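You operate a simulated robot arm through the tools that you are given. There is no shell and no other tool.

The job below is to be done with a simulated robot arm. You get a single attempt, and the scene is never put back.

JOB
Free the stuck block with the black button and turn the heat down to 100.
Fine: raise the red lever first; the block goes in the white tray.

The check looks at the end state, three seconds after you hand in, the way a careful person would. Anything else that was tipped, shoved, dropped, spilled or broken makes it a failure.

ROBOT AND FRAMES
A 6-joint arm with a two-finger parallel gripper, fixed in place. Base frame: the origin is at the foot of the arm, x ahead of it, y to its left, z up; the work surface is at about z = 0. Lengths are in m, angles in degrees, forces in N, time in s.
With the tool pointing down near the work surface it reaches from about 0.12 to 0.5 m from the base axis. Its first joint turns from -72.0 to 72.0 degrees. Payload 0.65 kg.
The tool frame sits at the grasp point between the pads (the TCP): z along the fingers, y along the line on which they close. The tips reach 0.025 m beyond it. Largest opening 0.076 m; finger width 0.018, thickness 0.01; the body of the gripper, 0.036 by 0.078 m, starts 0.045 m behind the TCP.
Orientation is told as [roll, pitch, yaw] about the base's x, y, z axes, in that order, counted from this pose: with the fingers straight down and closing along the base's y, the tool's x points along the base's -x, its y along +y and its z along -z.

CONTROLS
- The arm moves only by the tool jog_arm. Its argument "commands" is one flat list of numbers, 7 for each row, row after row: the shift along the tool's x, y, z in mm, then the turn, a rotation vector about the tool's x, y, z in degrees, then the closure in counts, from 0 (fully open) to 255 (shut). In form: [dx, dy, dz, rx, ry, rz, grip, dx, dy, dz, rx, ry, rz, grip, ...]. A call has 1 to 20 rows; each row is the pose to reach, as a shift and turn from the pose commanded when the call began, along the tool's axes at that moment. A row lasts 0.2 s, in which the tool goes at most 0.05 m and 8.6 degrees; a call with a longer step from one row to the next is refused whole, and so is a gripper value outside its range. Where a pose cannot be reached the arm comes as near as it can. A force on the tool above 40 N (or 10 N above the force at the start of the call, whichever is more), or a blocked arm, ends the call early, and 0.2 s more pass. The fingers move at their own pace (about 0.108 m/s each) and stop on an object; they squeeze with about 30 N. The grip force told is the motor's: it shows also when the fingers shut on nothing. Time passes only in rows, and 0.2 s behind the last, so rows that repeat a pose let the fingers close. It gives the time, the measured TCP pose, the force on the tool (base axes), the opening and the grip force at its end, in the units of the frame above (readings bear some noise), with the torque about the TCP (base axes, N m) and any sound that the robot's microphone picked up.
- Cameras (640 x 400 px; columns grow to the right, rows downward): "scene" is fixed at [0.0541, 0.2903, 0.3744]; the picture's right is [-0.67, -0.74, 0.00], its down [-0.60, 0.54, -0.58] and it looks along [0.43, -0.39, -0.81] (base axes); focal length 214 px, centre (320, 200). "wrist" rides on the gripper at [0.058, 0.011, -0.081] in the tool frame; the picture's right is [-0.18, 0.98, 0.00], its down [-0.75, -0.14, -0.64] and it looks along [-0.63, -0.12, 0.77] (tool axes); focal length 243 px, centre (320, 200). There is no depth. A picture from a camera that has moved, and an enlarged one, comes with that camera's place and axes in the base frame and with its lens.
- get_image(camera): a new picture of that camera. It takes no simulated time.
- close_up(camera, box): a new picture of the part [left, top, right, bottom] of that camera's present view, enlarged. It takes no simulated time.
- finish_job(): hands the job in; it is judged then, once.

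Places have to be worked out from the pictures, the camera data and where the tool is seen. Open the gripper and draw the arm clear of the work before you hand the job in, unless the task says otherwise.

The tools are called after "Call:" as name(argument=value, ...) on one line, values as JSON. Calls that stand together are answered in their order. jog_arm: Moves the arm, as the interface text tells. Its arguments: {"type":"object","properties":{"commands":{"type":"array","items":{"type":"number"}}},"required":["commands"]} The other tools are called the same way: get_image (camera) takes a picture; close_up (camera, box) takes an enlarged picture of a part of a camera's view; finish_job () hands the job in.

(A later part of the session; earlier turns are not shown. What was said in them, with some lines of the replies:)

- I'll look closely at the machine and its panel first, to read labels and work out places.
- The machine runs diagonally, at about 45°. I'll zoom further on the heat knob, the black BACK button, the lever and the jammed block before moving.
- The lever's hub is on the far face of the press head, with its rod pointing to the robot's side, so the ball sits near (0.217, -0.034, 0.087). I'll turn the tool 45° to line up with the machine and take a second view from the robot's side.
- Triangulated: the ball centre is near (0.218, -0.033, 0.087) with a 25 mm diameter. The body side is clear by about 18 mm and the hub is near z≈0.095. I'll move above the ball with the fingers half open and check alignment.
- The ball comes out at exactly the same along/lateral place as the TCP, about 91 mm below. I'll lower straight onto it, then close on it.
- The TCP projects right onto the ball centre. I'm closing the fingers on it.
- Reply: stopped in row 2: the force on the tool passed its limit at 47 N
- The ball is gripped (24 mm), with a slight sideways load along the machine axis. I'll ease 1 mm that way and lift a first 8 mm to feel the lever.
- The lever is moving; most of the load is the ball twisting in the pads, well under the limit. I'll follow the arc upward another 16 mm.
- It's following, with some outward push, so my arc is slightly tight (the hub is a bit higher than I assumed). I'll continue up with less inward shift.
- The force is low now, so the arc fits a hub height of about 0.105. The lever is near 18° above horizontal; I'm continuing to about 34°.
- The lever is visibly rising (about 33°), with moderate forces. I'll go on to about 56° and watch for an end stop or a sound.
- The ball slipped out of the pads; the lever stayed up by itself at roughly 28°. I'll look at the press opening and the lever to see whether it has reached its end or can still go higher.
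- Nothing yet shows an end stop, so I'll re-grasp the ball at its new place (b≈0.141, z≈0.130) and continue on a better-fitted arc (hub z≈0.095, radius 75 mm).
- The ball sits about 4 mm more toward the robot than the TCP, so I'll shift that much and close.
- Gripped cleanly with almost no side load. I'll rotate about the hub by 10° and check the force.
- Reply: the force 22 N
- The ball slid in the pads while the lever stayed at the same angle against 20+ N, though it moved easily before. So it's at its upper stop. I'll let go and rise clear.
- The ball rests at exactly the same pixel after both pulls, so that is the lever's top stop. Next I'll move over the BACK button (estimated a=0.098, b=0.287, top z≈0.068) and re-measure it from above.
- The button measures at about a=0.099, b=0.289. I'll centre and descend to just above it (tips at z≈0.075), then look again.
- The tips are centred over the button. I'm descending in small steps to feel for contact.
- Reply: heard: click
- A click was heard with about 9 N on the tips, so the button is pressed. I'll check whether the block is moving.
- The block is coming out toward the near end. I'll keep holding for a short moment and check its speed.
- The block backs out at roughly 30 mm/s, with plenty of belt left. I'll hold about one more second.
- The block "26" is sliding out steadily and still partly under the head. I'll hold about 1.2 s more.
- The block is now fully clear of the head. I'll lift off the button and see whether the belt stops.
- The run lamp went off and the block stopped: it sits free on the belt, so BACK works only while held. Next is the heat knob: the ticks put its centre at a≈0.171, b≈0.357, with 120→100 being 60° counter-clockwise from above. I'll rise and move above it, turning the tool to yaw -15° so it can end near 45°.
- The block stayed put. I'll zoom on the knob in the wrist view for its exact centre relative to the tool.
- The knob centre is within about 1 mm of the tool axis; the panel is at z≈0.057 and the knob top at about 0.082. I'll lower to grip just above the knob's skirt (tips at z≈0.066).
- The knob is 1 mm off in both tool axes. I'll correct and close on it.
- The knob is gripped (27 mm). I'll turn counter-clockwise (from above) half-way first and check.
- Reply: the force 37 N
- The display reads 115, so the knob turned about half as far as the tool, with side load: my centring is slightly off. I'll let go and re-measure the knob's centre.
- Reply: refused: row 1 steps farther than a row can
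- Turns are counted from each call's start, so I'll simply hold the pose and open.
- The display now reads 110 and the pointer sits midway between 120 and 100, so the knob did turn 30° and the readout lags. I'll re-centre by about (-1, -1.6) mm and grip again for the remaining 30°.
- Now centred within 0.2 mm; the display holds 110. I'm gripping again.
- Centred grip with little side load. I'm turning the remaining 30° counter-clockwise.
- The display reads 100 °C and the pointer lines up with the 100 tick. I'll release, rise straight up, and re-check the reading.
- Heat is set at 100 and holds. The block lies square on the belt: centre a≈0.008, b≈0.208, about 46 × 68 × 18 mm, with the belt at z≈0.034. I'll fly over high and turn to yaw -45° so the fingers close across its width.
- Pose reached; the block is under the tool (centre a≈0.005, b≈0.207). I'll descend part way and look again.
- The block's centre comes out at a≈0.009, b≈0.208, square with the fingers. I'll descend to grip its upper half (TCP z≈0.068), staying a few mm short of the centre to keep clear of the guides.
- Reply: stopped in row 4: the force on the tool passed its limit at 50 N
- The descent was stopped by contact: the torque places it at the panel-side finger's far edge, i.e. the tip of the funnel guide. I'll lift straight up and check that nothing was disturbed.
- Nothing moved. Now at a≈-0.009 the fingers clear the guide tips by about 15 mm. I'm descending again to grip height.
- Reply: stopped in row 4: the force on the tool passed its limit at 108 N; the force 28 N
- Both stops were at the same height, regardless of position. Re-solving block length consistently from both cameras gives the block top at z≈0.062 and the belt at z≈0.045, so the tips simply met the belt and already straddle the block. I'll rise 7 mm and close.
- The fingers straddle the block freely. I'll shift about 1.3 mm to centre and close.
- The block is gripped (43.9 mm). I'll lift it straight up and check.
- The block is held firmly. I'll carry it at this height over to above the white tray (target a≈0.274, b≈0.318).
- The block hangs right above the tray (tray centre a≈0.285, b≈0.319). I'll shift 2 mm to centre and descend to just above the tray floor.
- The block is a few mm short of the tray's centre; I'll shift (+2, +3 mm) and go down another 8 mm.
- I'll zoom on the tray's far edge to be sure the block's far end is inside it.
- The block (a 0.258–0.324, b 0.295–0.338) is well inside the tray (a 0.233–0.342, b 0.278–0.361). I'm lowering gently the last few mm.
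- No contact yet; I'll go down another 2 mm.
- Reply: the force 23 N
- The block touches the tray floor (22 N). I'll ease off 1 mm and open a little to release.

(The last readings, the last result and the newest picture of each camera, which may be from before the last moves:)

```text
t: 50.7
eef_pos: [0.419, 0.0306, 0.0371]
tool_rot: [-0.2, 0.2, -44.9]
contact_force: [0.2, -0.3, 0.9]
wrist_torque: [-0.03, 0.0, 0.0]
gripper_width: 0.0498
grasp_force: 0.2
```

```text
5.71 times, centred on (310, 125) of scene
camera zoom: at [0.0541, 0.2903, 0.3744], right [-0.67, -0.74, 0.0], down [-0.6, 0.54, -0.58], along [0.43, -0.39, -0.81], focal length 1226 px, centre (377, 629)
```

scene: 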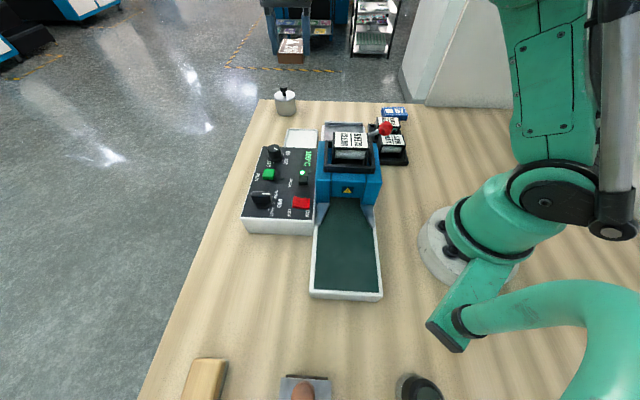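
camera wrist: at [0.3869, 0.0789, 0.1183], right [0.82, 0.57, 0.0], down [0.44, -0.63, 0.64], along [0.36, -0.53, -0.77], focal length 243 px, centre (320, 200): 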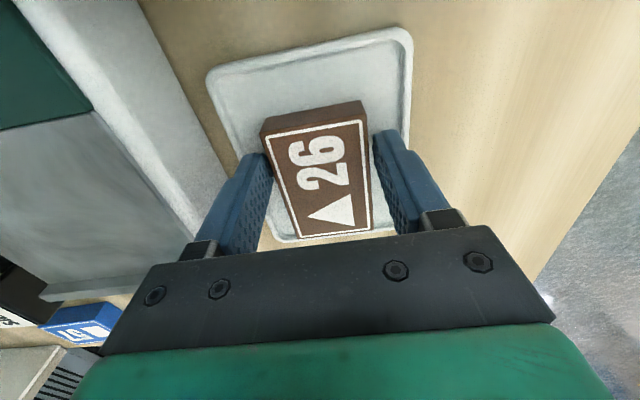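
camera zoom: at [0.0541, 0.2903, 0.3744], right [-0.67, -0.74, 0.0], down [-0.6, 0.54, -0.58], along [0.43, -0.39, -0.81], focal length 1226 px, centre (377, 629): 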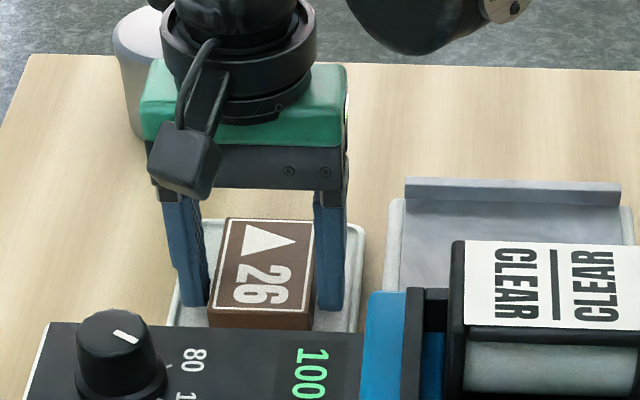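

Released: the block rests in the tray. I'll lift straight up slowly and check that it stays.

Call:
jog_arm(commands=[0, 0, -3, 0, 0, 0, 80, 0, 0, -10, 0, 0, 0, 80, 0, 0, -25, 0, 0, 0, 80, 0, 0, -60, 0, 0, 0, 60, 0, 0, -105, 0, 0, 0, 40, 0, 0, -150, 0, 0, 0, 0, 0, 0, -190, 0, 0, 0, 0, 0, 0, -190, 0, 0, 0, 0])

Call:
get_image(camera="wrist")

Call:
get_image(camera="scene")

Call:
close_up(camera="scene", box=[240, 80, 420, 200])

```text
t: 52.5
eef_pos: [0.4223, 0.0313, 0.2273]
tool_rot: [-0.1, 0.3, -44.9]
contact_force: [0.1, 0.2, -0.7]
wrist_torque: [-0.02, 0.0, -0.02]
gripper_width: 0.0759
grasp_force: 0.1
```

```text
taken
camera wrist: at [0.3888, 0.0791, 0.3093], right [0.82, 0.57, 0.0], down [0.44, -0.63, 0.64], along [0.36, -0.53, -0.77], focal length 243 px, centre (320, 200)
```

wrist: 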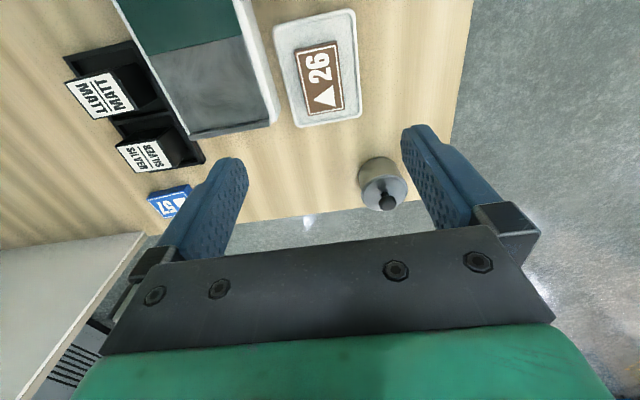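

```text
taken
```

scene: 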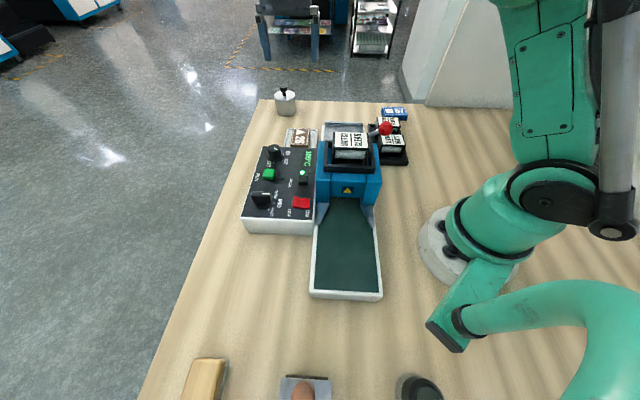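

```text
3.33 times, centred on (330, 140) of scene
camera zoom: at [0.0541, 0.2903, 0.3744], right [-0.67, -0.74, 0.0], down [-0.6, 0.54, -0.58], along [0.43, -0.39, -0.81], focal length 715 px, centre (287, 400)
```

zoom: 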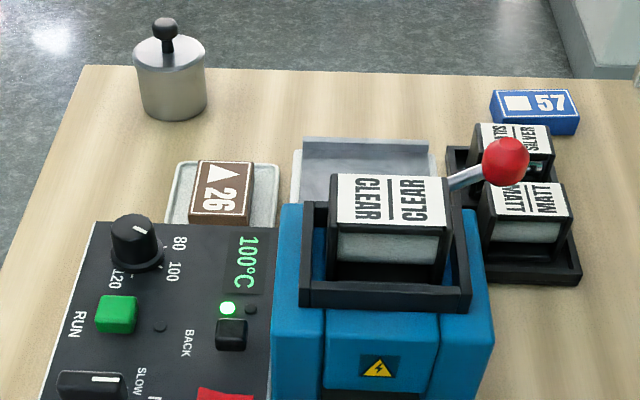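

The block sits flat in the tray, the lever is up, and the display reads 100 °C. I'll compare the surroundings with the start using identical crops, and draw the arm back.

Call:
close_up(camera="scene", box=[230, 80, 420, 200])

Call:
close_up(camera="scene", box=[250, 135, 320, 180])

Call:
close_up(camera="scene", box=[360, 100, 420, 170])

Call:
close_up(camera="scene", box=[230, 180, 400, 310])

```text
3.33 times, centred on (325, 140) of scene
camera zoom: at [0.0541, 0.2903, 0.3744], right [-0.67, -0.74, 0.0], down [-0.6, 0.54, -0.58], along [0.43, -0.39, -0.81], focal length 715 px, centre (303, 400)
```

zoom: 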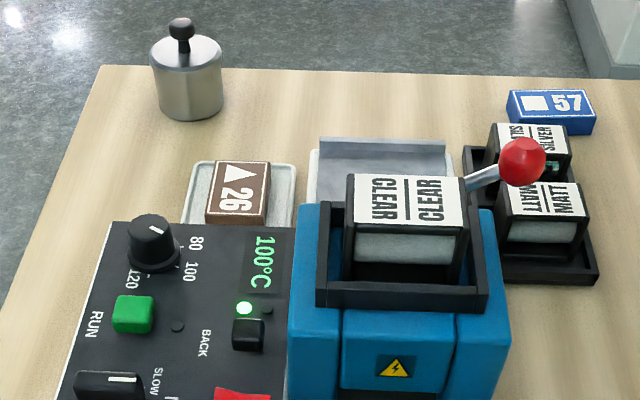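

```text
8.89 times, centred on (285, 158) of scene
camera zoom: at [0.0541, 0.2903, 0.3744], right [-0.67, -0.74, 0.0], down [-0.6, 0.54, -0.58], along [0.43, -0.39, -0.81], focal length 1906 px, centre (631, 578)
```

zoom: 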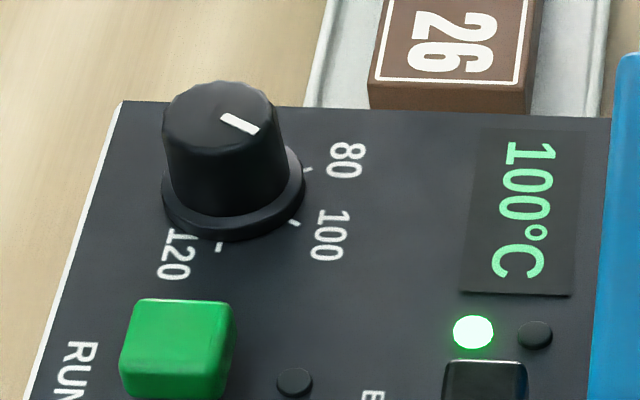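

```text
5.71 times, centred on (390, 135) of scene
camera zoom: at [0.0541, 0.2903, 0.3744], right [-0.67, -0.74, 0.0], down [-0.6, 0.54, -0.58], along [0.43, -0.39, -0.81], focal length 1226 px, centre (-80, 571)
```

zoom: 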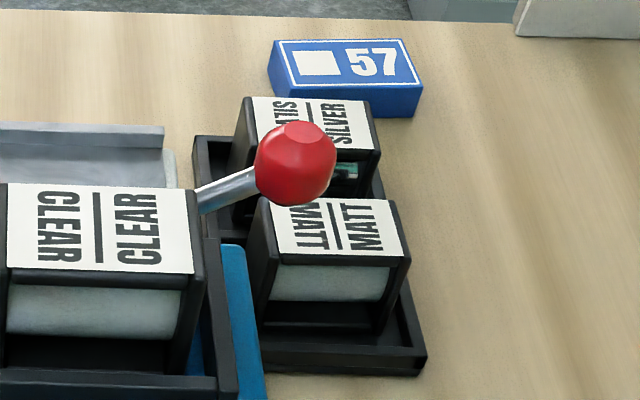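

```text
3.08 times, centred on (315, 245) of scene
camera zoom: at [0.0541, 0.2903, 0.3744], right [-0.67, -0.74, 0.0], down [-0.6, 0.54, -0.58], along [0.43, -0.39, -0.81], focal length 660 px, centre (335, 62)
```

zoom: 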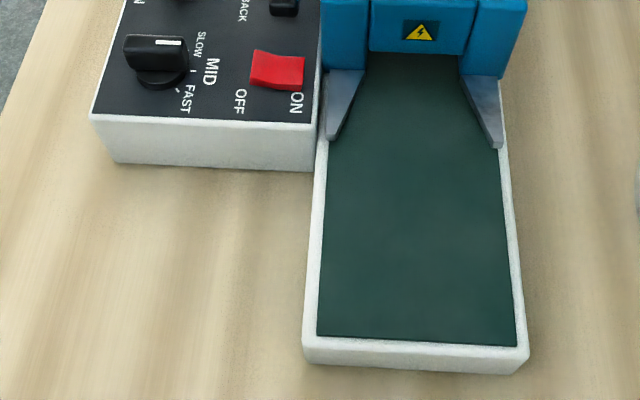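

All matches the start except what the job asked for: lever up, knob and display at 100, block in the white tray. I'm drawing the arm up and back, gripper open.

Call:
jog_arm(commands=[10, -7, -30, 0, 0, 0, 0, 30, -22, -60, 0, 0, 0, 0, 55, -40, -90, 0, 0, 0, 0, 80, -58, -115, 0, 0, 0, 0, 99.7, -72.8, -133, 0, 0, 0, 0, 99.7, -72.8, -133, 0, 0, 0, 0])

Call:
get_image(camera="scene")

Call:
get_image(camera="wrist")

```text
t: 53.9
eef_pos: [0.3008, 0.0487, 0.3632]
tool_rot: [-0.1, 0.2, -44.9]
contact_force: [-0.5, -0.3, 0.0]
wrist_torque: [0.01, -0.03, 0.05]
gripper_width: 0.0762
grasp_force: 0.0
```

```text
taken
```

scene: 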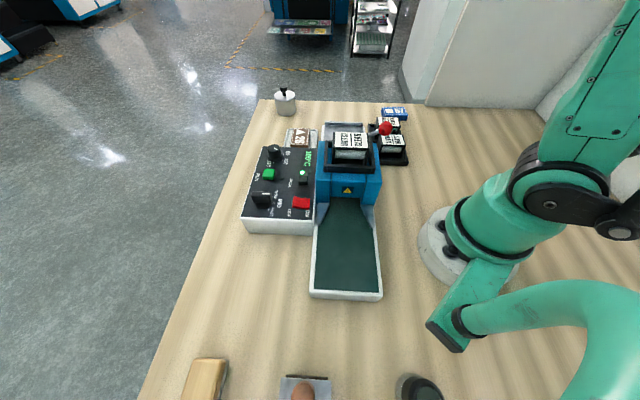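

```text
taken
camera wrist: at [0.2672, 0.0976, 0.4448], right [0.82, 0.57, 0.0], down [0.44, -0.63, 0.64], along [0.36, -0.53, -0.77], focal length 243 px, centre (320, 200)
```

wrist: 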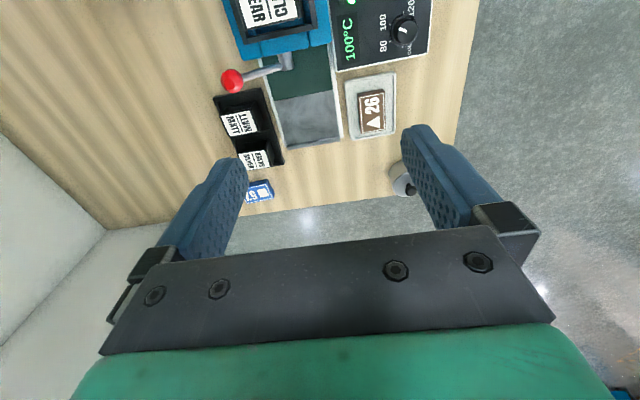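

The lever is up, the heat reads 100 °C, block 26 rests in the white tray, and the arm is clear with the gripper open. I'm handing in.

Call:
finish_job()

```text
The job is handed in.
```

The job is handed in. The red lever is up, the stuck block is out and in the white tray, and the heat is at 100.

- **Lever:** I raised it first, to what appears to be its upper stop. It held the same angle against a second pull of about 20 N and has stayed there since.
- **Block:** I held the black BACK button until block 26 came out onto the belt. The belt stopped when I let go. The block now lies flat in the white tray.
- **Heat:** The knob is turned from 120 to the 100 mark, and the display reads 100 °C.

Going down for the block, the fingertips hit the belt twice because I had judged its height too low. The force readings peaked at 50 N and 108 N. I saw no damage to the belt, and close-ups of the machine and the items around it matched the starting pictures. I did not close up on the items at the front edge of the table again, but they look the same in the wide view.
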